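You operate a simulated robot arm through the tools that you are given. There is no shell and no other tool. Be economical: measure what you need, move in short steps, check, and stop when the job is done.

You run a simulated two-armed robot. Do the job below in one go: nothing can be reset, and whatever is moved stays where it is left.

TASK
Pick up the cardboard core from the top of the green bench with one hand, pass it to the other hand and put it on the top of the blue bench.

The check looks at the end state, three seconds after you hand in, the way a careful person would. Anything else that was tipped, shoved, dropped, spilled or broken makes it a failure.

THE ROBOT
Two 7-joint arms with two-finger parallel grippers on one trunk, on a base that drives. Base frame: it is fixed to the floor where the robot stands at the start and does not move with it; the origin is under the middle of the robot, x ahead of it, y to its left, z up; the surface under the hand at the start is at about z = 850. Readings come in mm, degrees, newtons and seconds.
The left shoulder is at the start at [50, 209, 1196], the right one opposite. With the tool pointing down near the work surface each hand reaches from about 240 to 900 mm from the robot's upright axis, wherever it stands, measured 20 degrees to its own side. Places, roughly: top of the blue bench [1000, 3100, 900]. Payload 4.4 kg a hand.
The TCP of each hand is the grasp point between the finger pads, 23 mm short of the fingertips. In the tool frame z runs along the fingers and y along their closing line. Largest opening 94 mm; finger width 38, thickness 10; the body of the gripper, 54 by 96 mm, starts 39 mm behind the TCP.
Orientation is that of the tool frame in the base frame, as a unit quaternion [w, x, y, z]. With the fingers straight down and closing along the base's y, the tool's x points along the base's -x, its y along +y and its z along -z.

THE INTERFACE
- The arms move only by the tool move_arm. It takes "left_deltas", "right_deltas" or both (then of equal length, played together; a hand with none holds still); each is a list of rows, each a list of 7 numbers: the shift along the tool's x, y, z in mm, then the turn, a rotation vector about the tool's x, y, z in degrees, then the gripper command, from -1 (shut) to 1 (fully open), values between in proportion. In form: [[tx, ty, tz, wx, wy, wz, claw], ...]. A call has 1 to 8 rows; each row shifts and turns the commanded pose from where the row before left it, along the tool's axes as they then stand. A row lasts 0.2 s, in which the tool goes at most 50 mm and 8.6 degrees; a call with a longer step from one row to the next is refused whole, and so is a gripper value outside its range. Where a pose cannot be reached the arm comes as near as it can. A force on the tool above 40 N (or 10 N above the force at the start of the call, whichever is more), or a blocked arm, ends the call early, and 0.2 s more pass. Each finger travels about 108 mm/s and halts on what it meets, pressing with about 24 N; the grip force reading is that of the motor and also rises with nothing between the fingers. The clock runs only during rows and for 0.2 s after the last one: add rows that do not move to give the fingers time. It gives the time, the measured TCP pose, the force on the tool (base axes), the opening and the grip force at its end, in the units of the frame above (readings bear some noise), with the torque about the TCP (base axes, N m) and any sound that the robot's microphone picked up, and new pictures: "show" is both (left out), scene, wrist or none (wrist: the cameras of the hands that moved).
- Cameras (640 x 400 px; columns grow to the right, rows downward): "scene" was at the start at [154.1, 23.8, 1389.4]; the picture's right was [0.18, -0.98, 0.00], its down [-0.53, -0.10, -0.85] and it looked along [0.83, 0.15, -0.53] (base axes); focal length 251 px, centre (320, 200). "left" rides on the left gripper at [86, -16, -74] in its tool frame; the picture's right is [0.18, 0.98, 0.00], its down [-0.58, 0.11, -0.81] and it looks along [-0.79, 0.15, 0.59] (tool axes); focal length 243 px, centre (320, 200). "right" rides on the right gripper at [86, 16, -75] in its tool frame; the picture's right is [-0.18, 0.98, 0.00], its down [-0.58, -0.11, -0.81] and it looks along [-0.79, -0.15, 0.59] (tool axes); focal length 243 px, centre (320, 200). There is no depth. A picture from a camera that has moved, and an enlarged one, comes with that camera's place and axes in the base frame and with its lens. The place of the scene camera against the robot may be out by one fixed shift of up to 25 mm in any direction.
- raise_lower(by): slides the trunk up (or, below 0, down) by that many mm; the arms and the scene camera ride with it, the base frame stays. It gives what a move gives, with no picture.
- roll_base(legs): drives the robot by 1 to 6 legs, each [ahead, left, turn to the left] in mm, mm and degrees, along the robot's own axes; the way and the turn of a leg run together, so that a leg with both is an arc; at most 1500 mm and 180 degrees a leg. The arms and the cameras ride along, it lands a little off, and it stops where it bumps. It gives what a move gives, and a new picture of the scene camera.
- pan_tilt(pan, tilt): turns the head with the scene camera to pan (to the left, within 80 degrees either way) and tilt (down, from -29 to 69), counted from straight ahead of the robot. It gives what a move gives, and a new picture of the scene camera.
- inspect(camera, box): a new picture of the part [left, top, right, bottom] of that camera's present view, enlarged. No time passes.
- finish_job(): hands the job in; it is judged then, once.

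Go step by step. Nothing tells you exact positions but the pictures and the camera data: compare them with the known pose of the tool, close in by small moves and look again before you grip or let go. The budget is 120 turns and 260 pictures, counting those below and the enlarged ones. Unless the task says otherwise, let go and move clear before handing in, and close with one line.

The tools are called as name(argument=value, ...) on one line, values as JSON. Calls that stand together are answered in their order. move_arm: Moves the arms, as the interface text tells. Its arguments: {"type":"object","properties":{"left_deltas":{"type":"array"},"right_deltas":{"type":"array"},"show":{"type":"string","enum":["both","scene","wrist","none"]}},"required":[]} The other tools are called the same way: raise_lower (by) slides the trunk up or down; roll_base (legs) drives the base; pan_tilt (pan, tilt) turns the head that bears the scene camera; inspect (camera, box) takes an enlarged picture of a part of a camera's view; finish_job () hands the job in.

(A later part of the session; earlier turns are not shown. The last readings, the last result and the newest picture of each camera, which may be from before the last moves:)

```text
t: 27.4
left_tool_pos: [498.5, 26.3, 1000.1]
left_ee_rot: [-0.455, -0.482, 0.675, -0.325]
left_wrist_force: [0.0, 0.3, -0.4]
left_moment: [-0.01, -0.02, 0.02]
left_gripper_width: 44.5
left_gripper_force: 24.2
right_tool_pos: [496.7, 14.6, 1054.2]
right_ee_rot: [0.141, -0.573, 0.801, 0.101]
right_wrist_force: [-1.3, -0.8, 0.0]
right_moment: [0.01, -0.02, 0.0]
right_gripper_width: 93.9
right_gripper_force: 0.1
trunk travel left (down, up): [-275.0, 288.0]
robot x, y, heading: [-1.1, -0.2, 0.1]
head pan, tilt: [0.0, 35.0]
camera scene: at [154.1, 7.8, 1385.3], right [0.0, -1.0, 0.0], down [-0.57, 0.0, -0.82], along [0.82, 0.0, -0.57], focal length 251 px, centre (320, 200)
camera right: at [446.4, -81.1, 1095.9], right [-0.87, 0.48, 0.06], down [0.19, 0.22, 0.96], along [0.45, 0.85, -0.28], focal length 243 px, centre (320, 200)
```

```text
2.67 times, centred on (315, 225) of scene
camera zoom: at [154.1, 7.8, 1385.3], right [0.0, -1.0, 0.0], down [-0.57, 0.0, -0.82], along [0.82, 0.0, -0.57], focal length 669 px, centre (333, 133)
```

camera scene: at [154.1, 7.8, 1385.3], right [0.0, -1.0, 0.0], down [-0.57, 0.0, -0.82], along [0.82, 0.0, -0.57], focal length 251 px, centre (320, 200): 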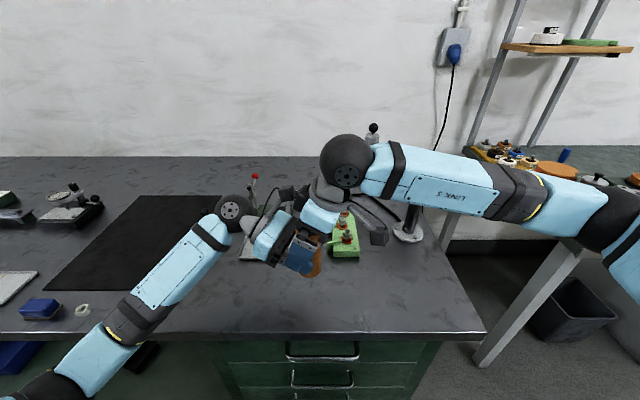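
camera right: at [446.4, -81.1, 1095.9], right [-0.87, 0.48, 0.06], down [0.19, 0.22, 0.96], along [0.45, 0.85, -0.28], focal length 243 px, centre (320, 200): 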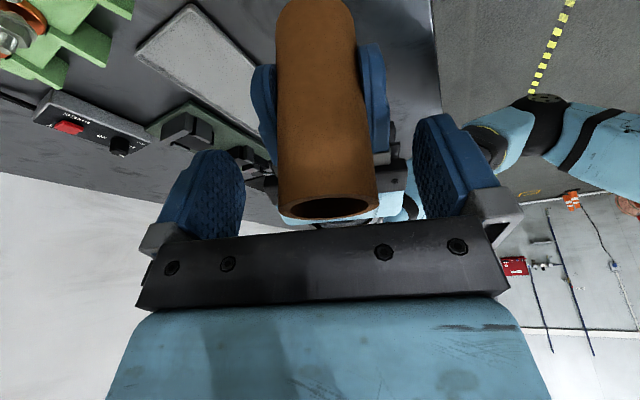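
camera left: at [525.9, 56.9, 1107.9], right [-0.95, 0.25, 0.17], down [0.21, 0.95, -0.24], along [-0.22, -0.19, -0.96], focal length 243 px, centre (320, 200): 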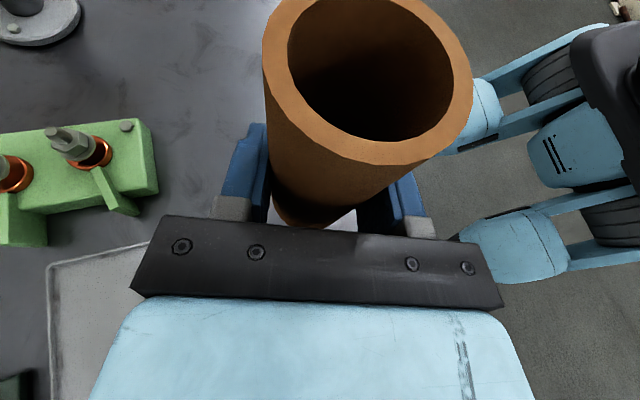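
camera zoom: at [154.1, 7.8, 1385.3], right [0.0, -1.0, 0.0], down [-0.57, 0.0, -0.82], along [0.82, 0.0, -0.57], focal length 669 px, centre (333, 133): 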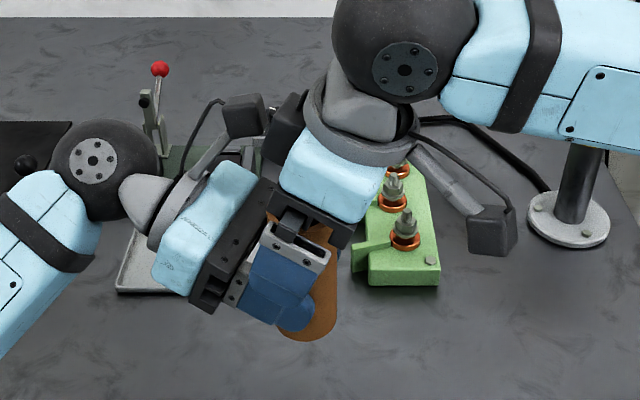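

Everything is in place. The left width has drifted down from 45.8 to 44.5 mm, so the core may be yielding a little. I'll close the right hand to a set width rather than fully shut, and ease the left to hold its width.

move_arm(right_deltas=[[0, 0, 0, 0, 0, 0, 0.2], [0, 0, 0, 0, 0, 0, 0.0], [0, 0, 0, 0, 0, 0, -0.06], [0, 0, 0, 0, 0, 0, -0.06], [0, 0, 0, 0, 0, 0, -0.06]], left_deltas=[[0, 0, 0, 0, 0, 0, -0.08], [0, 0, 0, 0, 0, 0, -0.08], [0, 0, 0, 0, 0, 0, -0.08], [0, 0, 0, 0, 0, 0, -0.08], [0, 0, 0, 0, 0, 0, -0.08]], show="wrist")

```text
t: 28.6
left_tool_pos: [498.2, 26.3, 1000.0]
left_ee_rot: [-0.456, -0.481, 0.675, -0.324]
left_wrist_force: [9.1, -6.9, -0.4]
left_moment: [0.36, 0.42, 0.07]
left_gripper_width: 44.5
left_gripper_force: 24.7
right_tool_pos: [495.7, 14.6, 1055.2]
right_ee_rot: [0.141, -0.573, 0.801, 0.101]
right_wrist_force: [-9.0, 8.2, 0.5]
right_moment: [0.09, 0.07, 0.05]
right_gripper_width: 48.8
right_gripper_force: 5.2
trunk travel left (down, up): [-275.0, 288.0]
robot x, y, heading: [-1.1, -1.6, -0.2]
head pan, tilt: [0.0, 35.0]
camera right: at [446.3, -81.0, 1096.0], right [-0.87, 0.48, 0.06], down [0.19, 0.22, 0.96], along [0.45, 0.85, -0.28], focal length 243 px, centre (320, 200)
camera left: at [526.2, 57.0, 1108.0], right [-0.95, 0.25, 0.17], down [0.21, 0.95, -0.24], along [-0.22, -0.19, -0.96], focal length 243 px, centre (320, 200)
```

right: 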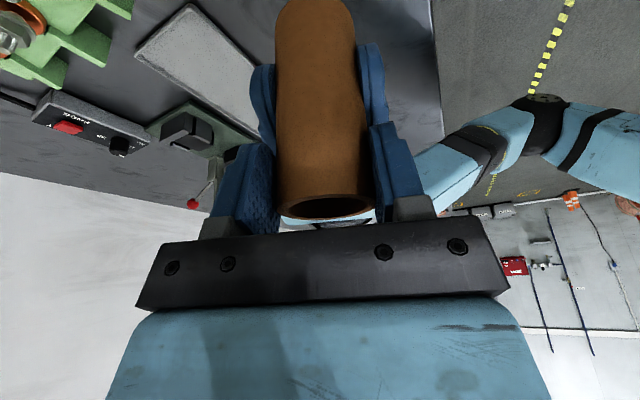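
left: 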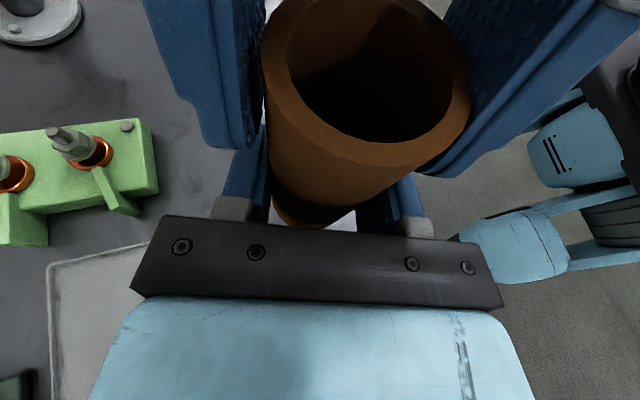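

Only one right finger is pressing (about 11 N sideways). I'll shift the right hand 1.5 mm along its closing line and close a bit further.

move_arm(right_deltas=[[0, 1.5, 0, 0, 0, 0, -0.06], [0, 0, 0, 0, 0, 0, -0.1], [0, 0, 0, 0, 0, 0, -0.2], [0, 0, 0, 0, 0, 0, -0.2]], show="wrist")

```text
t: 29.6
left_tool_pos: [497.5, 26.7, 1000.1]
left_ee_rot: [-0.456, -0.481, 0.675, -0.324]
left_wrist_force: [10.9, -7.4, -0.2]
left_moment: [0.34, 0.44, 0.09]
left_gripper_width: 44.7
left_gripper_force: 23.9
right_tool_pos: [495.2, 16.3, 1055.4]
right_ee_rot: [0.142, -0.572, 0.801, 0.101]
right_wrist_force: [-11.4, 7.0, -0.3]
right_moment: [0.11, 0.17, 0.03]
right_gripper_width: 44.5
right_gripper_force: 23.7
trunk travel left (down, up): [-275.0, 288.0]
robot x, y, heading: [0.6, 0.9, 0.3]
head pan, tilt: [0.0, 35.0]
camera right: at [444.7, -80.5, 1096.1], right [-0.87, 0.48, 0.06], down [0.19, 0.22, 0.96], along [0.45, 0.85, -0.28], focal length 243 px, centre (320, 200)
```

right: 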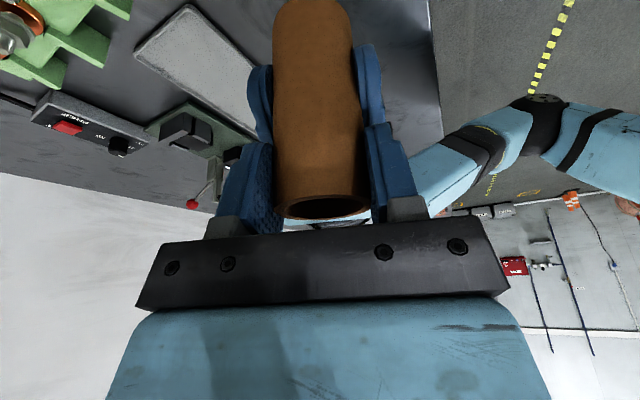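

Both hands now grip (right 44.5 mm, 24 N). I'll relieve the sideways load a little more, then open the left hand.

move_arm(right_deltas=[[0, 1.5, 0, 0, 0, 0, -0.2], [0, 0, 0, 0, 0, 0, -0.2], [0, 0, 0, 0, 0, 0, -0.2], [0, 0, 0, 0, 0, 0, -0.2], [0, 0, 0, 0, 0, 0, -0.2], [0, 0, 0, 0, 0, 0, -0.2]], left_deltas=[[0, 0, 0, 0, 0, 0, -0.08], [0, 0, 0, 0, 0, 0, 0.05], [0, 0, 0, 0, 0, 0, 0.2], [0, 0, 0, 0, 0, 0, 0.5], [0, 0, 0, 0, 0, 0, 1], [0, 0, 0, 0, 0, 0, 1]], show="wrist")

```text
t: 31.0
left_tool_pos: [498.1, 27.1, 1000.3]
left_ee_rot: [-0.455, -0.482, 0.675, -0.325]
left_wrist_force: [-0.9, 0.6, -0.4]
left_moment: [0.0, -0.03, -0.02]
left_gripper_width: 94.0
left_gripper_force: 0.0
right_tool_pos: [494.6, 17.0, 1056.4]
right_ee_rot: [0.141, -0.573, 0.801, 0.101]
right_wrist_force: [-0.3, -1.1, 0.0]
right_moment: [-0.01, 0.0, -0.02]
right_gripper_width: 44.4
right_gripper_force: 23.5
trunk travel left (down, up): [-275.0, 288.0]
robot x, y, heading: [3.8, -0.1, -0.1]
head pan, tilt: [0.0, 35.0]
camera right: at [443.5, -80.0, 1096.6], right [-0.87, 0.48, 0.06], down [0.19, 0.22, 0.96], along [0.45, 0.85, -0.28], focal length 243 px, centre (320, 200)
camera left: at [526.1, 57.0, 1108.1], right [-0.95, 0.25, 0.17], down [0.21, 0.95, -0.24], along [-0.22, -0.19, -0.96], focal length 243 px, centre (320, 200)
```

right: 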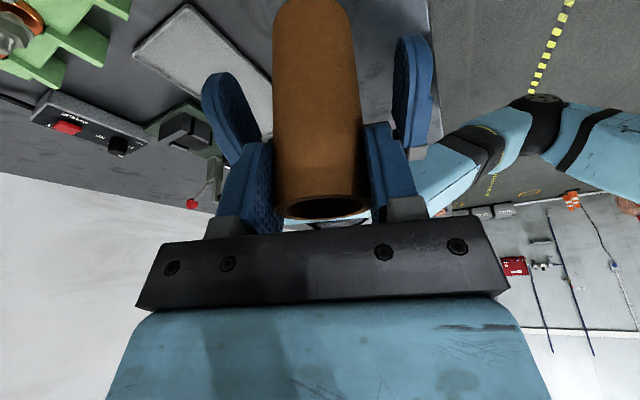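
left: 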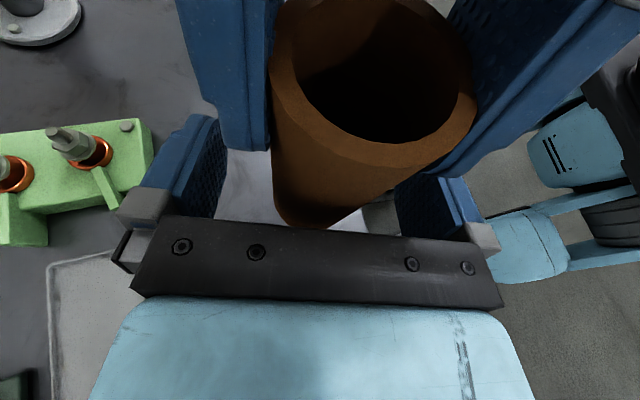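

The right hand holds the core alone. Withdrawing the left hand along its axis.

move_arm(left_deltas=[[0, 0, -20, 0, 0, 0, 1], [0, 0, -35, 0, 0, 0, 1], [0, 0, -40, 0, 0, 0, 1], [0, 0, -40, 0, 0, 0, 1], [0, 0, -40, 0, 0, 0, 1], [20, 0, -20, 0, 0, 0, 1], [40, 0, 0, 0, 0, 0, 1]], show="scene")

```text
t: 32.6
left_tool_pos: [548.8, 174.6, 1127.0]
left_ee_rot: [-0.454, -0.483, 0.675, -0.324]
left_wrist_force: [0.5, 0.2, -0.9]
left_moment: [0.02, 0.03, -0.01]
left_gripper_width: 94.0
left_gripper_force: 0.0
right_tool_pos: [493.8, 15.8, 1056.0]
right_ee_rot: [0.142, -0.572, 0.801, 0.102]
right_wrist_force: [-0.4, -0.2, 1.0]
right_moment: [0.02, 0.0, 0.0]
right_gripper_width: 44.4
right_gripper_force: 25.0
trunk travel left (down, up): [-275.0, 288.0]
robot x, y, heading: [4.4, 2.4, 0.1]
head pan, tilt: [0.0, 35.0]
camera scene: at [153.9, 6.9, 1385.2], right [0.0, -1.0, 0.0], down [-0.57, 0.0, -0.82], along [0.82, 0.0, -0.57], focal length 251 px, centre (320, 200)
```

scene: 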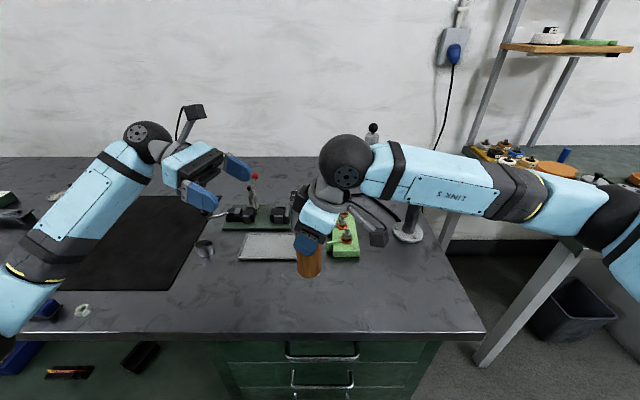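

The handover is done. I'll raise the trunk for clearance, back away and drive left along the wall.

raise_lower(by=150)

roll_base(legs=[[-400, 0, 0], [0, 1200, 0]])

pan_tilt(pan=45, tilt=25)

```text
t: 34.3
left_tool_pos: [549.1, 174.0, 1276.6]
left_ee_rot: [-0.455, -0.482, 0.675, -0.325]
left_wrist_force: [0.5, 0.7, -0.4]
left_moment: [-0.03, -0.01, -0.04]
left_gripper_width: 93.9
left_gripper_force: 0.0
right_tool_pos: [494.0, 15.5, 1206.9]
right_ee_rot: [0.142, -0.572, 0.801, 0.101]
right_wrist_force: [0.5, -0.1, -0.6]
right_moment: [0.04, -0.02, 0.0]
right_gripper_width: 44.2
right_gripper_force: 23.8
trunk travel left (down, up): [-425.0, 138.0]
robot x, y, heading: [1.2, 1.8, 0.3]
head pan, tilt: [0.0, 35.0]
```

```text
t: 47.2
left_tool_pos: [138.4, 1373.4, 1275.0]
left_ee_rot: [-0.455, -0.482, 0.675, -0.325]
left_wrist_force: [-0.7, 0.4, 0.1]
left_moment: [0.0, 0.01, -0.01]
left_gripper_width: 93.9
left_gripper_force: 0.0
right_tool_pos: [82.0, 1213.3, 1205.8]
right_ee_rot: [0.141, -0.573, 0.801, 0.101]
right_wrist_force: [-0.7, -0.1, -0.9]
right_moment: [-0.01, -0.02, -0.02]
right_gripper_width: 43.6
right_gripper_force: 24.1
trunk travel left (down, up): [-425.0, 138.0]
robot x, y, heading: [-411.5, 1194.4, -0.1]
head pan, tilt: [0.0, 35.0]
camera scene: at [-257.9, 1204.9, 1535.2], right [0.0, -1.0, 0.0], down [-0.57, 0.0, -0.82], along [0.82, 0.0, -0.57], focal length 251 px, centre (320, 200)
```

scene: 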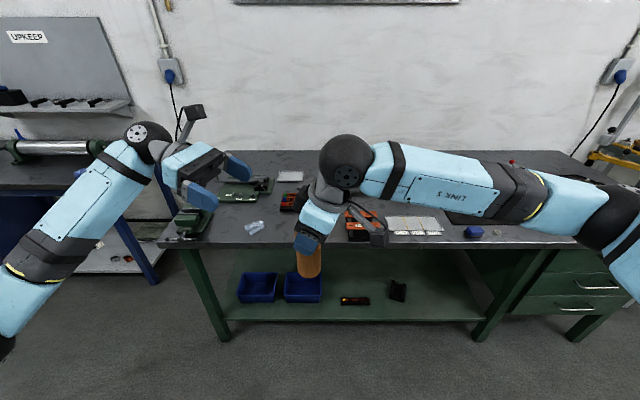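

```text
t: 48.3
left_tool_pos: [137.7, 1373.3, 1275.9]
left_ee_rot: [-0.456, -0.482, 0.674, -0.326]
left_wrist_force: [-0.4, -0.3, -0.6]
left_moment: [0.01, -0.03, 0.02]
left_gripper_width: 94.0
left_gripper_force: 0.0
right_tool_pos: [82.2, 1213.9, 1205.9]
right_ee_rot: [0.141, -0.574, 0.801, 0.101]
right_wrist_force: [1.1, -0.4, -0.5]
right_moment: [-0.01, 0.01, -0.03]
right_gripper_width: 43.9
right_gripper_force: 23.5
trunk travel left (down, up): [-425.0, 138.0]
robot x, y, heading: [-413.2, 1199.9, 0.0]
head pan, tilt: [45.0, 25.0]
camera scene: at [-280.9, 1270.0, 1551.0], right [0.71, -0.71, 0.0], down [-0.3, -0.3, -0.91], along [0.64, 0.64, -0.42], focal length 251 px, centre (320, 200)
```

scene: 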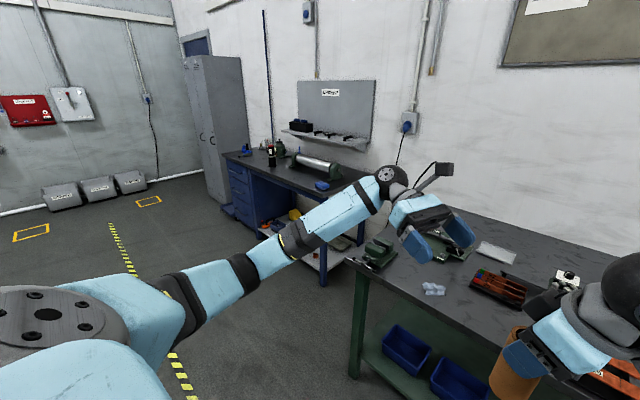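

The blue bench is ahead on the left with a fairly clear front half. I'll drive on left and cap the right gripper's closing width.

move_arm(right_deltas=[[0, 0, 0, 0, 0, 0, -0.1], [0, 0, 0, 0, 0, 0, -0.1]], show="none")

roll_base(legs=[[0, 1000, 0], [0, 900, 0]])

pan_tilt(pan=0, tilt=30)

```text
t: 48.9
left_tool_pos: [137.6, 1373.7, 1276.9]
left_ee_rot: [-0.456, -0.481, 0.675, -0.325]
left_wrist_force: [-0.3, -0.3, -0.3]
left_moment: [0.0, 0.0, -0.03]
left_gripper_width: 93.9
left_gripper_force: 0.0
right_tool_pos: [81.5, 1214.6, 1205.5]
right_ee_rot: [0.14, -0.574, 0.8, 0.102]
right_wrist_force: [0.1, 0.8, -0.2]
right_moment: [0.02, -0.02, -0.03]
right_gripper_width: 43.8
right_gripper_force: 24.4
trunk travel left (down, up): [-425.0, 138.0]
robot x, y, heading: [-413.0, 1198.0, 0.1]
head pan, tilt: [45.0, 25.0]
```

```text
t: 65.9
left_tool_pos: [119.2, 3278.9, 1276.9]
left_ee_rot: [-0.453, -0.487, 0.671, -0.329]
left_wrist_force: [-0.4, -0.6, 0.0]
left_moment: [-0.02, -0.01, 0.01]
left_gripper_width: 93.9
left_gripper_force: 0.1
right_tool_pos: [66.0, 3118.6, 1206.6]
right_ee_rot: [0.14, -0.579, 0.796, 0.102]
right_wrist_force: [0.7, -0.7, -0.7]
right_moment: [0.02, 0.02, 0.02]
right_gripper_width: 43.6
right_gripper_force: 23.6
trunk travel left (down, up): [-425.0, 138.0]
robot x, y, heading: [-428.1, 3094.7, 1.0]
head pan, tilt: [45.0, 25.0]
camera scene: at [-296.7, 3169.4, 1551.0], right [0.72, -0.7, 0.0], down [-0.29, -0.3, -0.91], along [0.63, 0.65, -0.42], focal length 251 px, centre (320, 200)
```

scene: 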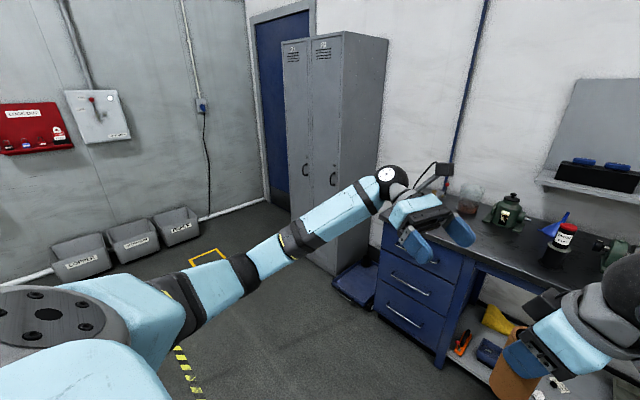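

```text
t: 67.0
left_tool_pos: [119.9, 3278.1, 1277.1]
left_ee_rot: [-0.453, -0.487, 0.672, -0.327]
left_wrist_force: [-0.5, 0.3, 0.3]
left_moment: [-0.02, -0.03, 0.04]
left_gripper_width: 94.0
left_gripper_force: 0.1
right_tool_pos: [66.9, 3119.0, 1205.7]
right_ee_rot: [0.14, -0.578, 0.797, 0.102]
right_wrist_force: [0.0, -0.3, -0.2]
right_moment: [0.01, 0.02, 0.0]
right_gripper_width: 43.7
right_gripper_force: 24.4
trunk travel left (down, up): [-425.0, 138.0]
robot x, y, heading: [-426.8, 3093.3, 1.2]
head pan, tilt: [0.0, 30.0]
camera scene: at [-270.3, 3104.9, 1543.0], right [0.02, -1.0, 0.0], down [-0.5, -0.01, -0.87], along [0.87, 0.01, -0.5], focal length 251 px, centre (320, 200)
```

scene: 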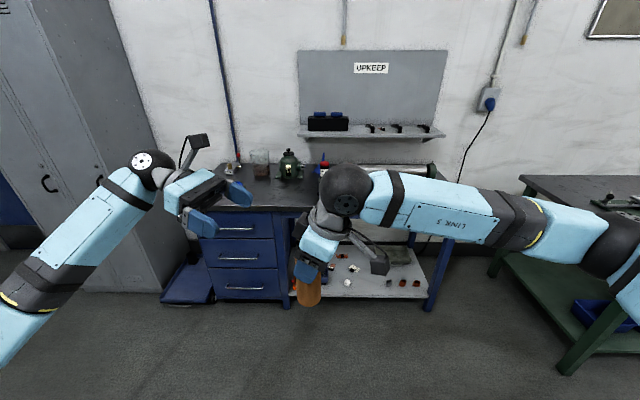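

The bench's front edge is near x≈770. I'll drive closer and look down at its top.

roll_base(legs=[[450, 0, -1]])

pan_tilt(pan=12, tilt=30)

```text
t: 69.7
left_tool_pos: [566.8, 3273.5, 1277.4]
left_ee_rot: [-0.456, -0.481, 0.674, -0.325]
left_wrist_force: [0.5, 0.6, 0.6]
left_moment: [-0.01, -0.03, -0.02]
left_gripper_width: 94.0
left_gripper_force: 0.1
right_tool_pos: [510.7, 3115.2, 1206.2]
right_ee_rot: [0.141, -0.572, 0.801, 0.101]
right_wrist_force: [0.0, -0.4, -0.6]
right_moment: [0.01, 0.0, -0.02]
right_gripper_width: 43.7
right_gripper_force: 24.1
trunk travel left (down, up): [-425.0, 138.0]
robot x, y, heading: [18.1, 3095.6, 0.1]
head pan, tilt: [0.0, 30.0]
camera scene: at [174.5, 3106.1, 1543.1], right [0.0, -1.0, 0.0], down [-0.5, 0.0, -0.87], along [0.87, 0.0, -0.5], focal length 251 px, centre (320, 200)
```

scene: 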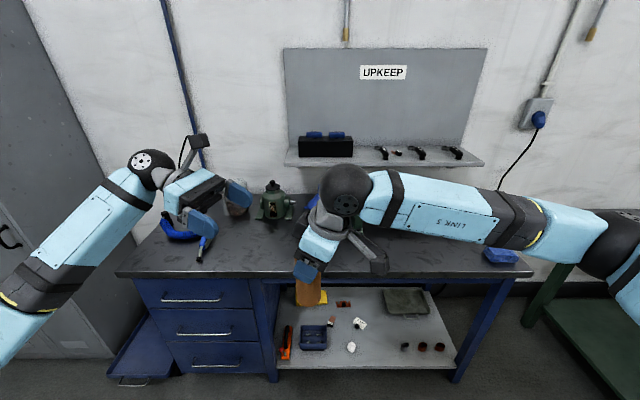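

```text
t: 70.4
left_tool_pos: [566.9, 3272.7, 1276.1]
left_ee_rot: [-0.455, -0.481, 0.675, -0.324]
left_wrist_force: [0.2, -0.2, -0.1]
left_moment: [0.0, 0.0, 0.03]
left_gripper_width: 93.9
left_gripper_force: 0.0
right_tool_pos: [510.9, 3114.5, 1205.0]
right_ee_rot: [0.141, -0.573, 0.801, 0.101]
right_wrist_force: [0.3, -0.3, -0.2]
right_moment: [0.01, -0.02, 0.01]
right_gripper_width: 43.9
right_gripper_force: 24.1
trunk travel left (down, up): [-425.0, 138.0]
robot x, y, heading: [16.5, 3096.0, 0.2]
head pan, tilt: [12.0, 30.0]
camera scene: at [172.8, 3124.9, 1543.0], right [0.21, -0.98, 0.0], down [-0.49, -0.1, -0.87], along [0.85, 0.18, -0.5], focal length 251 px, centre (320, 200)
```

scene: 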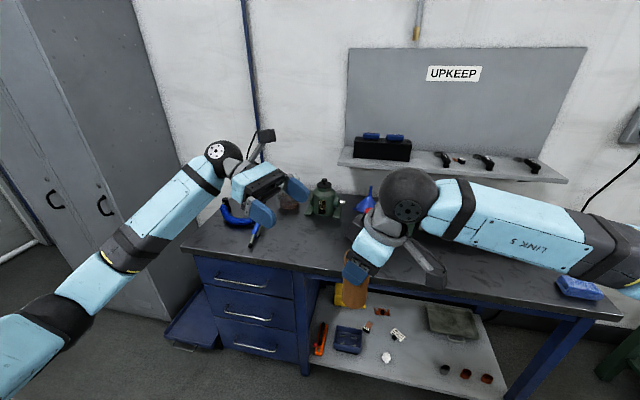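

The front strip of the blue bench between y≈3100 and 3400 is clear. I'll pull the left hand back towards the robot, then drive up to the bench.

move_arm(left_deltas=[[4.5, 35, 11, 0, 0, 0, 1], [4.5, 35, 11, 0, 0, 0, 1], [4.5, 35, 11, 0, 0, 0, 1], [4.5, 35, 11, 0, 0, 0, 1]], show="none")

roll_base(legs=[[310, 30, 0]])

pan_tilt(pan=15, tilt=50)

```text
t: 71.4
left_tool_pos: [417.0, 3273.3, 1278.0]
left_ee_rot: [-0.455, -0.482, 0.675, -0.325]
left_wrist_force: [0.2, 0.7, -0.1]
left_moment: [-0.01, -0.03, 0.02]
left_gripper_width: 94.1
left_gripper_force: 0.0
right_tool_pos: [510.8, 3114.9, 1206.5]
right_ee_rot: [0.141, -0.573, 0.801, 0.1]
right_wrist_force: [0.3, 0.4, -0.8]
right_moment: [-0.01, 0.0, -0.02]
right_gripper_width: 43.8
right_gripper_force: 24.1
trunk travel left (down, up): [-425.0, 138.0]
robot x, y, heading: [19.6, 3096.7, -0.0]
head pan, tilt: [12.0, 30.0]
```

```text
t: 73.5
left_tool_pos: [725.8, 3301.9, 1276.8]
left_ee_rot: [-0.456, -0.481, 0.675, -0.324]
left_wrist_force: [-0.1, 0.3, 0.3]
left_moment: [0.0, 0.01, 0.03]
left_gripper_width: 94.1
left_gripper_force: 0.1
right_tool_pos: [819.4, 3144.3, 1204.8]
right_ee_rot: [0.141, -0.571, 0.802, 0.1]
right_wrist_force: [-0.2, 0.8, 0.1]
right_moment: [0.02, 0.0, -0.01]
right_gripper_width: 43.7
right_gripper_force: 24.0
trunk travel left (down, up): [-425.0, 138.0]
robot x, y, heading: [325.8, 3125.6, -0.1]
head pan, tilt: [12.0, 30.0]
camera scene: at [479.6, 3155.0, 1543.1], right [0.21, -0.98, 0.0], down [-0.49, -0.1, -0.87], along [0.85, 0.18, -0.5], focal length 251 px, centre (320, 200)
```

scene: 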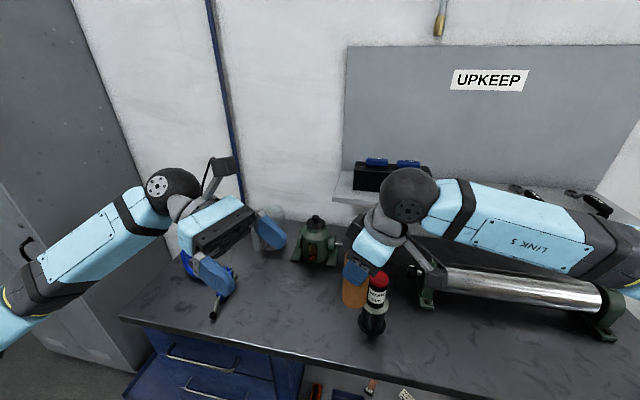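

```text
t: 74.3
left_tool_pos: [727.9, 3301.6, 1278.1]
left_ee_rot: [-0.455, -0.481, 0.675, -0.325]
left_wrist_force: [-0.5, 0.1, 0.2]
left_moment: [0.04, -0.03, 0.03]
left_gripper_width: 93.8
left_gripper_force: 0.0
right_tool_pos: [818.4, 3143.4, 1205.8]
right_ee_rot: [0.142, -0.572, 0.802, 0.101]
right_wrist_force: [-0.6, 0.4, -1.1]
right_moment: [0.01, -0.02, 0.0]
right_gripper_width: 43.7
right_gripper_force: 24.1
trunk travel left (down, up): [-425.0, 138.0]
robot x, y, heading: [324.5, 3131.6, 0.0]
head pan, tilt: [15.0, 50.0]
camera scene: at [465.5, 3156.1, 1513.6], right [0.26, -0.97, 0.0], down [-0.74, -0.2, -0.64], along [0.62, 0.17, -0.77], focal length 251 px, centre (320, 200)
```

scene: 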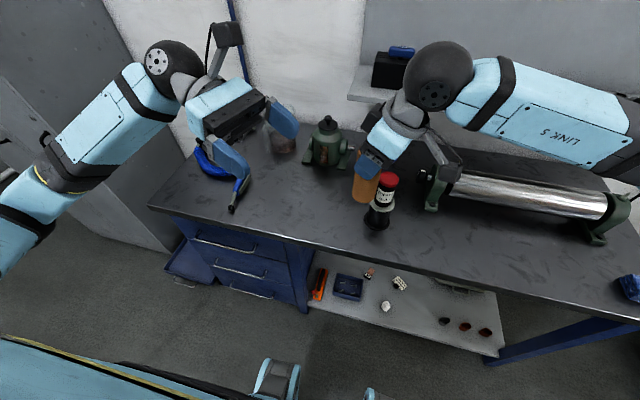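

A bottle stands at about [927, 3112], which the arm had hidden, so I'll use the clear area further left near [840, 3320]. I'll shift the base left, keeping the arm pose.

roll_base(legs=[[0, 180, 0], [20, 0, 0]])

pan_tilt(pan=-5, tilt=52)

inspect(camera="right", box=[0, 0, 640, 400])

```text
t: 77.0
left_tool_pos: [744.6, 3481.7, 1278.3]
left_ee_rot: [-0.454, -0.481, 0.676, -0.324]
left_wrist_force: [-0.4, 0.0, 0.6]
left_moment: [-0.02, 0.0, 0.04]
left_gripper_width: 93.9
left_gripper_force: 0.1
right_tool_pos: [837.5, 3324.0, 1208.3]
right_ee_rot: [0.143, -0.572, 0.801, 0.101]
right_wrist_force: [0.4, 0.1, -0.6]
right_moment: [0.0, -0.01, 0.0]
right_gripper_width: 44.0
right_gripper_force: 24.0
trunk travel left (down, up): [-425.0, 138.0]
robot x, y, heading: [345.5, 3306.7, -0.1]
head pan, tilt: [15.0, 50.0]
camera scene: at [482.9, 3335.6, 1513.9], right [0.26, -0.97, 0.0], down [-0.74, -0.2, -0.64], along [0.62, 0.17, -0.76], focal length 251 px, centre (320, 200)
```

scene: 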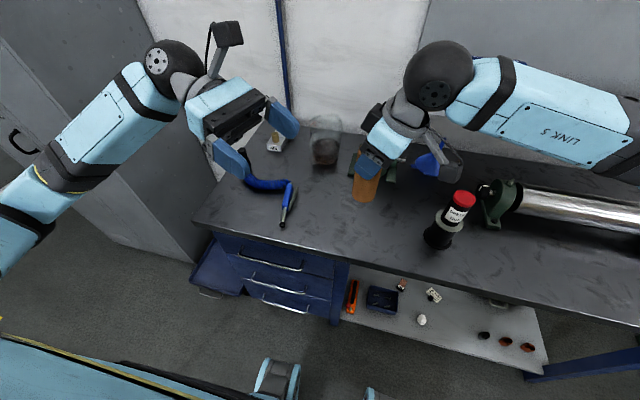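

```text
t: 77.8
left_tool_pos: [746.5, 3482.2, 1277.4]
left_ee_rot: [-0.456, -0.48, 0.676, -0.324]
left_wrist_force: [-0.2, 1.0, 0.7]
left_moment: [0.0, 0.02, 0.0]
left_gripper_width: 93.9
left_gripper_force: 0.0
right_tool_pos: [839.1, 3323.2, 1206.5]
right_ee_rot: [0.142, -0.572, 0.802, 0.101]
right_wrist_force: [0.0, 1.0, -1.0]
right_moment: [0.01, -0.02, 0.03]
right_gripper_width: 43.9
right_gripper_force: 23.7
trunk travel left (down, up): [-425.0, 138.0]
robot x, y, heading: [342.9, 3310.6, 0.0]
head pan, tilt: [-5.0, 52.0]
camera scene: at [485.8, 3309.6, 1510.9], right [-0.09, -1.0, 0.0], down [-0.78, 0.07, -0.62], along [0.61, -0.05, -0.79], focal length 251 px, centre (320, 200)
```

scene: 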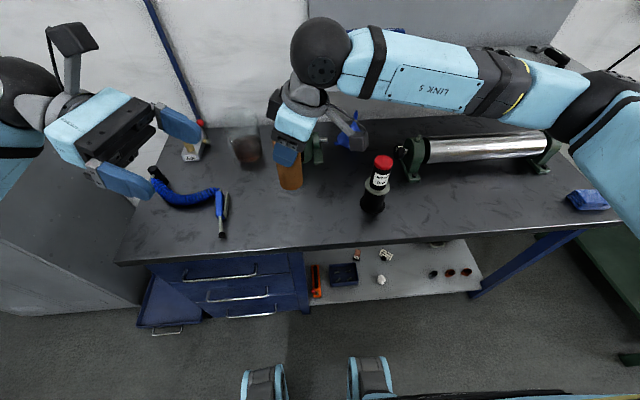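

```text
1.00 times, centred on (320, 200) of right (not enlarged: the box is as wide or as high as the picture)
camera zoom: at [788.0, 3227.7, 1246.8], right [-0.87, 0.48, 0.06], down [0.19, 0.22, 0.96], along [0.45, 0.85, -0.28], focal length 243 px, centre (320, 200)
```

zoom: 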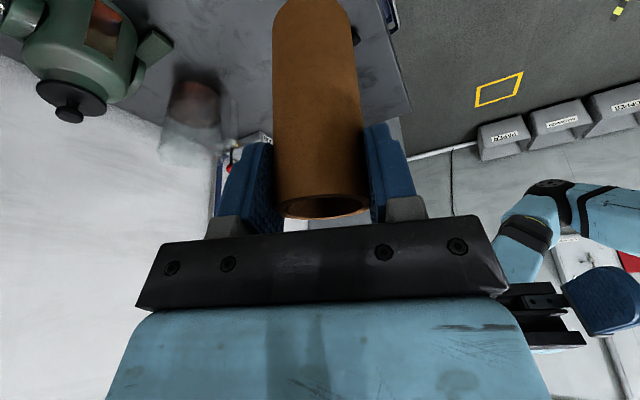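

The spot below the core is clear. I'll lower the trunk 185 mm and then check.

raise_lower(by=-185)

pan_tilt(pan=-3, tilt=45)

inspect(camera="scene", box=[220, 80, 440, 280])

inspect(camera="left", box=[0, 0, 640, 400])

```text
t: 79.8
left_tool_pos: [746.2, 3481.6, 1092.4]
left_ee_rot: [-0.455, -0.481, 0.675, -0.325]
left_wrist_force: [0.9, 0.1, 0.7]
left_moment: [-0.02, 0.0, -0.01]
left_gripper_width: 94.0
left_gripper_force: 0.2
right_tool_pos: [838.2, 3323.6, 1020.3]
right_ee_rot: [0.141, -0.573, 0.801, 0.102]
right_wrist_force: [0.0, -0.3, -0.2]
right_moment: [-0.01, -0.04, 0.0]
right_gripper_width: 43.9
right_gripper_force: 24.0
trunk travel left (down, up): [-240.0, 323.0]
robot x, y, heading: [348.5, 3308.7, -0.1]
head pan, tilt: [-5.0, 52.0]
```

```text
t: 80.5
left_tool_pos: [746.1, 3481.7, 1093.6]
left_ee_rot: [-0.455, -0.481, 0.675, -0.325]
left_wrist_force: [-0.1, 0.5, -0.6]
left_moment: [0.05, -0.01, -0.02]
left_gripper_width: 94.0
left_gripper_force: 0.1
right_tool_pos: [838.2, 3323.6, 1020.8]
right_ee_rot: [0.141, -0.572, 0.802, 0.101]
right_wrist_force: [0.1, 0.7, -0.5]
right_moment: [-0.04, -0.03, -0.02]
right_gripper_width: 43.8
right_gripper_force: 24.2
trunk travel left (down, up): [-240.0, 323.0]
robot x, y, heading: [345.2, 3304.5, 0.0]
head pan, tilt: [-3.0, 45.0]
camera scene: at [492.3, 3311.8, 1335.4], right [-0.05, -1.0, 0.0], down [-0.71, 0.04, -0.71], along [0.71, -0.04, -0.71], focal length 251 px, centre (320, 200)
```

scene: 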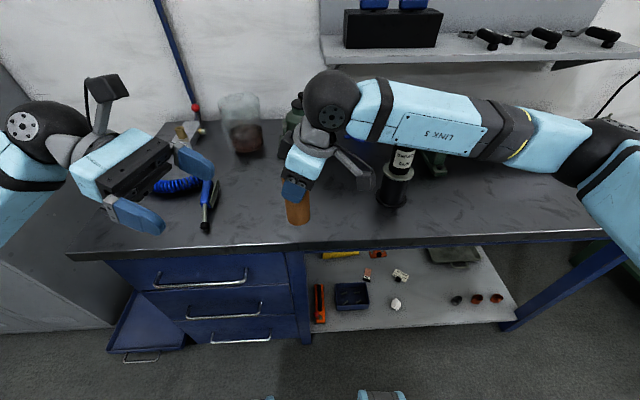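

```text
2.00 times, centred on (330, 180) of scene
camera zoom: at [492.3, 3311.8, 1335.4], right [-0.05, -1.0, 0.0], down [-0.71, 0.04, -0.71], along [0.71, -0.04, -0.71], focal length 502 px, centre (300, 240)
```

zoom: 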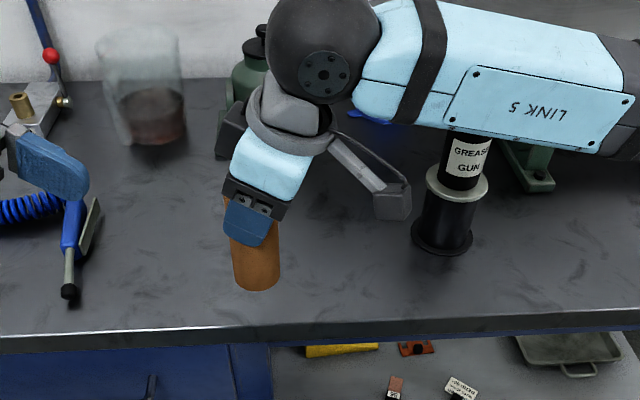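

```text
1.00 times, centred on (320, 200) of left (not enlarged: the box is as wide or as high as the picture)
camera zoom: at [774.0, 3511.8, 1200.5], right [-0.95, 0.26, 0.17], down [0.21, 0.95, -0.24], along [-0.22, -0.19, -0.96], focal length 243 px, centre (320, 200)
```

zoom: 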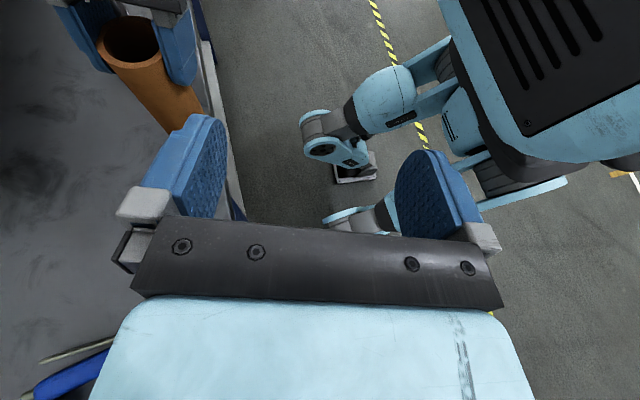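

The core hangs about 20 mm above the top, only around 50 mm from the front edge. I'll carry it 45 mm further in first.

move_arm(right_deltas=[[-6.6, -21.4, 2.4, 0, 0, 0, -0.1], [-6.6, -21.4, 2.4, 0, 0, 0, -0.1], [0, 0, 0, 0, 0, 0, -0.1]], show="scene")

```text
t: 81.3
left_tool_pos: [746.1, 3482.4, 1093.1]
left_ee_rot: [-0.455, -0.481, 0.675, -0.325]
left_wrist_force: [1.0, 0.7, 0.4]
left_moment: [-0.01, 0.0, 0.01]
left_gripper_width: 94.4
left_gripper_force: 0.1
right_tool_pos: [885.8, 3323.7, 1020.5]
right_ee_rot: [0.141, -0.571, 0.802, 0.101]
right_wrist_force: [-0.9, 0.4, 0.0]
right_moment: [-0.02, -0.04, -0.03]
right_gripper_width: 43.6
right_gripper_force: 24.1
trunk travel left (down, up): [-240.0, 323.0]
robot x, y, heading: [344.2, 3308.4, 0.1]
head pan, tilt: [-3.0, 45.0]
camera scene: at [492.1, 3311.8, 1335.4], right [-0.05, -1.0, 0.0], down [-0.71, 0.04, -0.71], along [0.71, -0.04, -0.71], focal length 251 px, centre (320, 200)
```

scene: 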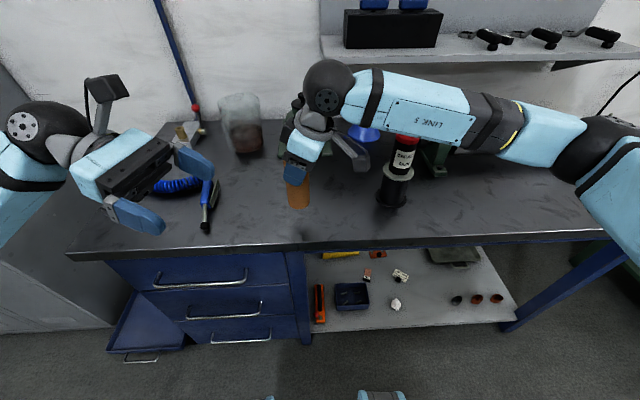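

It reached its spot. Now lowering by small steps, watching the force.

move_arm(right_deltas=[[2.06, 0, 5.64, 0, 0, 0, -0.1], [2.06, 0, 5.64, 0, 0, 0, -0.1], [0, 0, 0, 0, 0, 0, -0.1]], show="none")

inspect(camera="scene", box=[260, 140, 340, 220])

```text
t: 82.1
left_tool_pos: [746.0, 3482.3, 1092.9]
left_ee_rot: [-0.456, -0.481, 0.675, -0.325]
left_wrist_force: [0.5, -0.4, 0.5]
left_moment: [0.03, 0.0, 0.0]
left_gripper_width: 94.0
left_gripper_force: 0.0
right_tool_pos: [884.3, 3322.8, 1007.9]
right_ee_rot: [0.141, -0.571, 0.802, 0.101]
right_wrist_force: [0.0, -0.5, 0.1]
right_moment: [-0.03, -0.01, -0.02]
right_gripper_width: 43.5
right_gripper_force: 24.3
trunk travel left (down, up): [-240.0, 323.0]
robot x, y, heading: [350.3, 3310.1, -0.0]
head pan, tilt: [-3.0, 45.0]
```

```text
5.00 times, centred on (300, 180) of scene
camera zoom: at [492.2, 3311.8, 1335.4], right [-0.05, -1.0, 0.0], down [-0.71, 0.04, -0.71], along [0.71, -0.04, -0.71], focal length 1254 px, centre (420, 300)
```

zoom: 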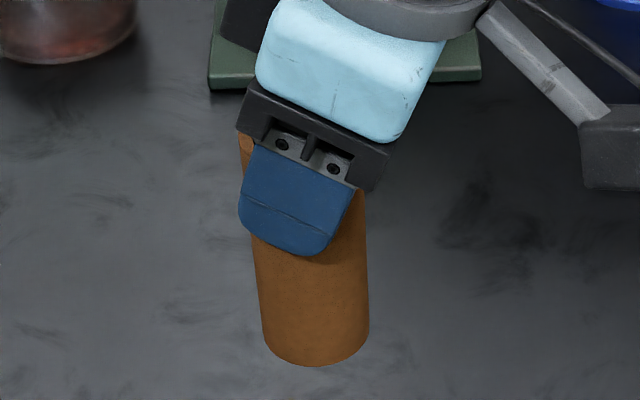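

No contact yet, so I'll go on down gently.

move_arm(right_deltas=[[0.7, 0, 1.9, 0, 0, 0, -0.1], [0.7, 0, 1.9, 0, 0, 0, -0.1], [0, 0, 0, 0, 0, 0, -0.1]], show="none")

inspect(camera="scene", box=[260, 140, 340, 220])

```text
t: 82.9
left_tool_pos: [746.4, 3481.6, 1093.1]
left_ee_rot: [-0.455, -0.481, 0.675, -0.325]
left_wrist_force: [0.4, -0.1, 0.0]
left_moment: [-0.01, 0.0, -0.02]
left_gripper_width: 93.9
left_gripper_force: 0.1
right_tool_pos: [883.5, 3321.9, 1004.8]
right_ee_rot: [0.141, -0.572, 0.801, 0.101]
right_wrist_force: [0.5, 0.1, 0.1]
right_moment: [-0.03, 0.0, 0.02]
right_gripper_width: 44.1
right_gripper_force: 23.8
trunk travel left (down, up): [-240.0, 323.0]
robot x, y, heading: [344.2, 3307.8, 0.2]
head pan, tilt: [-3.0, 45.0]
```

```text
5.00 times, centred on (300, 180) of scene
camera zoom: at [492.3, 3311.8, 1335.4], right [-0.05, -1.0, 0.0], down [-0.71, 0.04, -0.71], along [0.71, -0.04, -0.71], focal length 1254 px, centre (420, 300)
```

zoom: 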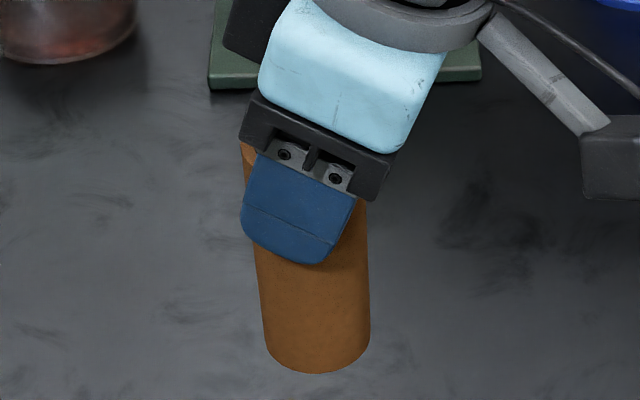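

move_arm(right_deltas=[[0.7, 0, 1.9, 0, 0, 0, -0.1], [0.7, 0, 1.9, 0, 0, 0, -0.1], [0, 0, 0, 0, 0, 0, -0.1]], show="none")

inspect(camera="scene", box=[260, 140, 340, 220])

```text
t: 83.7
left_tool_pos: [747.0, 3482.2, 1092.3]
left_ee_rot: [-0.456, -0.48, 0.676, -0.324]
left_wrist_force: [-0.3, 0.3, -0.4]
left_moment: [-0.02, -0.04, 0.01]
left_gripper_width: 93.9
left_gripper_force: 0.1
right_tool_pos: [882.8, 3322.9, 1001.9]
right_ee_rot: [0.141, -0.572, 0.802, 0.101]
right_wrist_force: [-0.1, -0.5, -1.3]
right_moment: [0.01, 0.01, -0.01]
right_gripper_width: 43.8
right_gripper_force: 24.1
trunk travel left (down, up): [-240.0, 323.0]
robot x, y, heading: [347.4, 3312.1, 0.1]
head pan, tilt: [-3.0, 45.0]
```

```text
5.00 times, centred on (300, 180) of scene
camera zoom: at [492.3, 3311.8, 1335.4], right [-0.05, -1.0, 0.0], down [-0.71, 0.04, -0.71], along [0.71, -0.04, -0.71], focal length 1254 px, centre (420, 300)
```

zoom: 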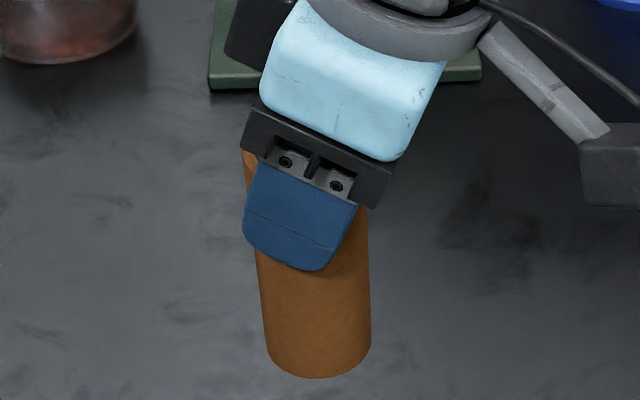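

move_arm(right_deltas=[[0.7, 0, 1.9, 0, 0, 0, -0.1], [0.7, 0, 1.9, 0, 0, 0, -0.1], [0, 0, 0, 0, 0, 0, -0.1]], show="none")

move_arm(right_deltas=[[0.35, 0, 0.94, 0, 0, 0, -0.1], [0.35, 0, 0.94, 0, 0, 0, -0.1], [0, 0, 0, 0, 0, 0, -0.1]], show="none")

inspect(camera="scene", box=[260, 140, 340, 220])

```text
t: 84.5
left_tool_pos: [747.3, 3482.6, 1091.6]
left_ee_rot: [-0.456, -0.48, 0.676, -0.324]
left_wrist_force: [-0.8, 1.2, -0.7]
left_moment: [0.02, 0.01, 0.0]
left_gripper_width: 93.9
left_gripper_force: 0.1
right_tool_pos: [883.8, 3322.6, 996.3]
right_ee_rot: [0.141, -0.572, 0.802, 0.101]
right_wrist_force: [0.3, -0.3, 0.0]
right_moment: [-0.03, -0.02, 0.0]
right_gripper_width: 43.9
right_gripper_force: 23.9
trunk travel left (down, up): [-240.0, 323.0]
robot x, y, heading: [345.9, 3310.2, -0.0]
head pan, tilt: [-3.0, 45.0]
```

```text
t: 85.3
left_tool_pos: [747.2, 3481.2, 1092.4]
left_ee_rot: [-0.456, -0.48, 0.676, -0.324]
left_wrist_force: [0.1, -0.2, -0.1]
left_moment: [0.0, -0.01, -0.02]
left_gripper_width: 93.9
left_gripper_force: 0.2
right_tool_pos: [883.2, 3322.2, 995.5]
right_ee_rot: [0.141, -0.572, 0.802, 0.102]
right_wrist_force: [-0.3, -0.1, 0.2]
right_moment: [0.0, 0.02, 0.03]
right_gripper_width: 43.8
right_gripper_force: 24.1
trunk travel left (down, up): [-240.0, 323.0]
robot x, y, heading: [344.3, 3308.2, -0.2]
head pan, tilt: [-3.0, 45.0]
```

```text
5.00 times, centred on (300, 180) of scene
camera zoom: at [492.3, 3311.8, 1335.4], right [-0.05, -1.0, 0.0], down [-0.71, 0.04, -0.71], along [0.71, -0.04, -0.71], focal length 1254 px, centre (420, 300)
```

zoom: 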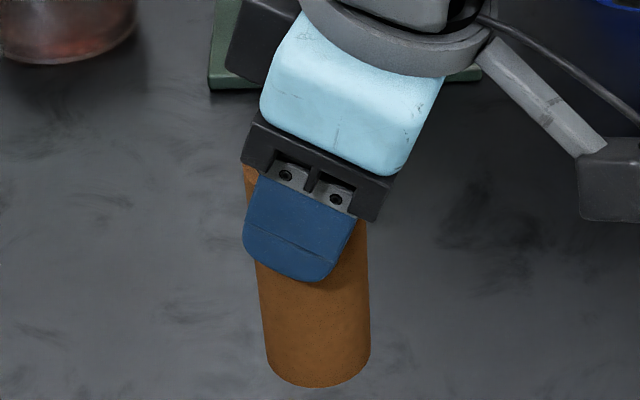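

move_arm(right_deltas=[[0.7, 0, 1.9, 0, 0, 0, -0.1], [0.35, 0, 0.94, 0, 0, 0, -0.1], [0, 0, 0, 0, 0, 0, -0.1]], show="none")

move_arm(right_deltas=[[0.35, 0, 0.94, 0, 0, 0, -0.1], [0.35, 0, 0.94, 0, 0, 0, -0.1], [0, 0, 0, 0, 0, 0, -0.1]], show="none")

inspect(camera="scene", box=[260, 140, 340, 220])

```text
t: 86.1
left_tool_pos: [747.4, 3480.9, 1092.3]
left_ee_rot: [-0.456, -0.481, 0.676, -0.324]
left_wrist_force: [-0.1, 0.2, 0.8]
left_moment: [-0.01, 0.02, -0.02]
left_gripper_width: 94.0
left_gripper_force: 0.1
right_tool_pos: [883.3, 3322.4, 992.4]
right_ee_rot: [0.142, -0.572, 0.802, 0.1]
right_wrist_force: [-0.1, 0.7, 0.0]
right_moment: [-0.03, -0.03, 0.01]
right_gripper_width: 44.0
right_gripper_force: 24.6
trunk travel left (down, up): [-240.0, 323.0]
robot x, y, heading: [343.7, 3308.5, -0.1]
head pan, tilt: [-3.0, 45.0]
```

```text
t: 86.9
left_tool_pos: [745.3, 3480.7, 1092.2]
left_ee_rot: [-0.456, -0.48, 0.676, -0.324]
left_wrist_force: [-0.2, 0.1, 0.6]
left_moment: [0.01, -0.01, 0.0]
left_gripper_width: 94.1
left_gripper_force: 0.0
right_tool_pos: [883.2, 3322.4, 989.9]
right_ee_rot: [0.142, -0.572, 0.802, 0.101]
right_wrist_force: [0.0, -0.4, -0.5]
right_moment: [0.01, 0.02, 0.01]
right_gripper_width: 43.7
right_gripper_force: 23.8
trunk travel left (down, up): [-240.0, 323.0]
robot x, y, heading: [343.0, 3308.4, -0.2]
head pan, tilt: [-3.0, 45.0]
```

```text
5.00 times, centred on (300, 180) of scene
camera zoom: at [492.3, 3311.8, 1335.4], right [-0.05, -1.0, 0.0], down [-0.71, 0.04, -0.71], along [0.71, -0.04, -0.71], focal length 1254 px, centre (420, 300)
```

zoom: 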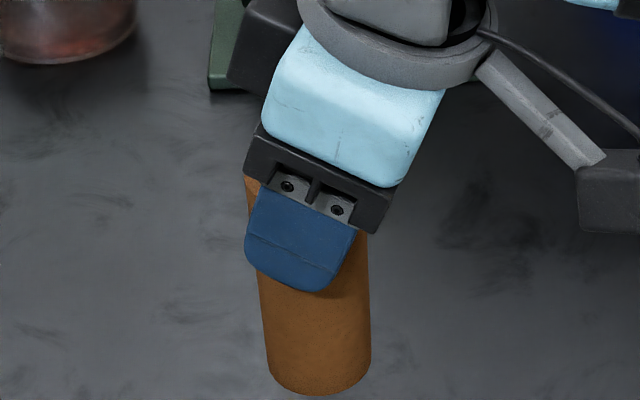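

Still free, so the top is a bit lower than the rough figure. I'll continue.

move_arm(right_deltas=[[0.7, 0, 1.9, 0, 0, 0, -0.1], [0.7, 0, 1.9, 0, 0, 0, -0.1], [0, 0, 0, 0, 0, 0, -0.1]], show="none")

move_arm(right_deltas=[[0.7, 0, 1.9, 0, 0, 0, -0.1], [0.35, 0, 0.94, 0, 0, 0, -0.1], [0, 0, 0, 0, 0, 0, -0.1]], show="none")

inspect(camera="scene", box=[260, 140, 360, 240])

inspect(camera="left", box=[0, 0, 320, 200])

```text
t: 87.7
left_tool_pos: [747.0, 3481.2, 1092.6]
left_ee_rot: [-0.456, -0.48, 0.675, -0.325]
left_wrist_force: [0.1, 0.5, 0.8]
left_moment: [-0.01, -0.01, 0.0]
left_gripper_width: 94.2
left_gripper_force: 0.1
right_tool_pos: [882.2, 3323.3, 985.3]
right_ee_rot: [0.142, -0.571, 0.802, 0.1]
right_wrist_force: [-0.4, 0.7, -0.5]
right_moment: [0.02, 0.0, -0.02]
right_gripper_width: 43.9
right_gripper_force: 24.4
trunk travel left (down, up): [-240.0, 323.0]
robot x, y, heading: [341.8, 3308.5, -0.1]
head pan, tilt: [-3.0, 45.0]
```

```text
t: 88.5
left_tool_pos: [745.3, 3481.7, 1091.6]
left_ee_rot: [-0.456, -0.481, 0.675, -0.324]
left_wrist_force: [0.2, 0.5, -0.4]
left_moment: [0.02, -0.02, 0.01]
left_gripper_width: 93.9
left_gripper_force: 0.0
right_tool_pos: [883.6, 3323.9, 983.6]
right_ee_rot: [0.142, -0.571, 0.802, 0.1]
right_wrist_force: [0.2, 0.1, -0.8]
right_moment: [0.0, -0.01, -0.02]
right_gripper_width: 43.9
right_gripper_force: 23.8
trunk travel left (down, up): [-240.0, 323.0]
robot x, y, heading: [343.7, 3304.9, -0.2]
head pan, tilt: [-3.0, 45.0]
```

```text
4.00 times, centred on (310, 190) of scene
camera zoom: at [492.3, 3311.8, 1335.4], right [-0.05, -1.0, 0.0], down [-0.71, 0.04, -0.71], along [0.71, -0.04, -0.71], focal length 1003 px, centre (360, 240)
```

zoom: 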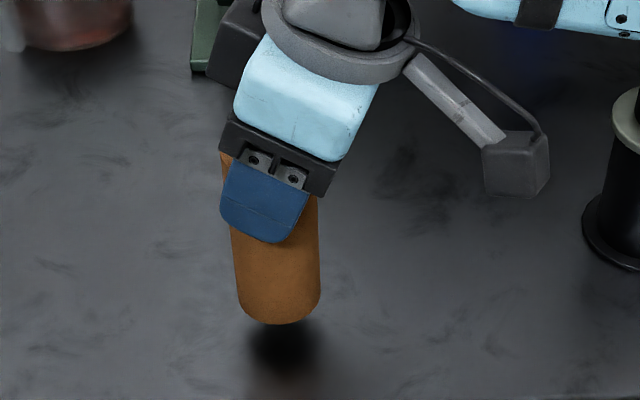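

```text
2.00 times, centred on (160, 100) of left
camera zoom: at [774.0, 3511.8, 1200.5], right [-0.95, 0.26, 0.17], down [0.21, 0.95, -0.24], along [-0.22, -0.19, -0.96], focal length 485 px, centre (640, 400)
```

zoom: 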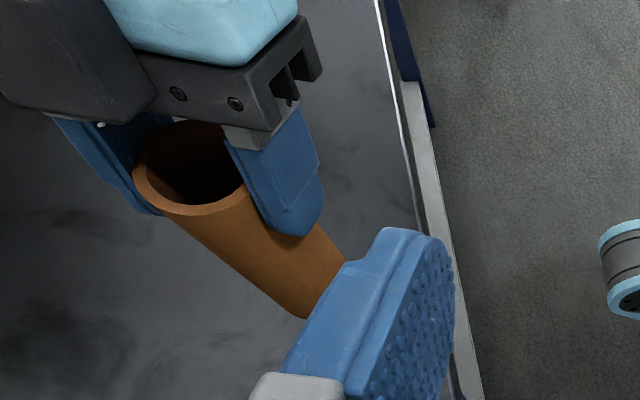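

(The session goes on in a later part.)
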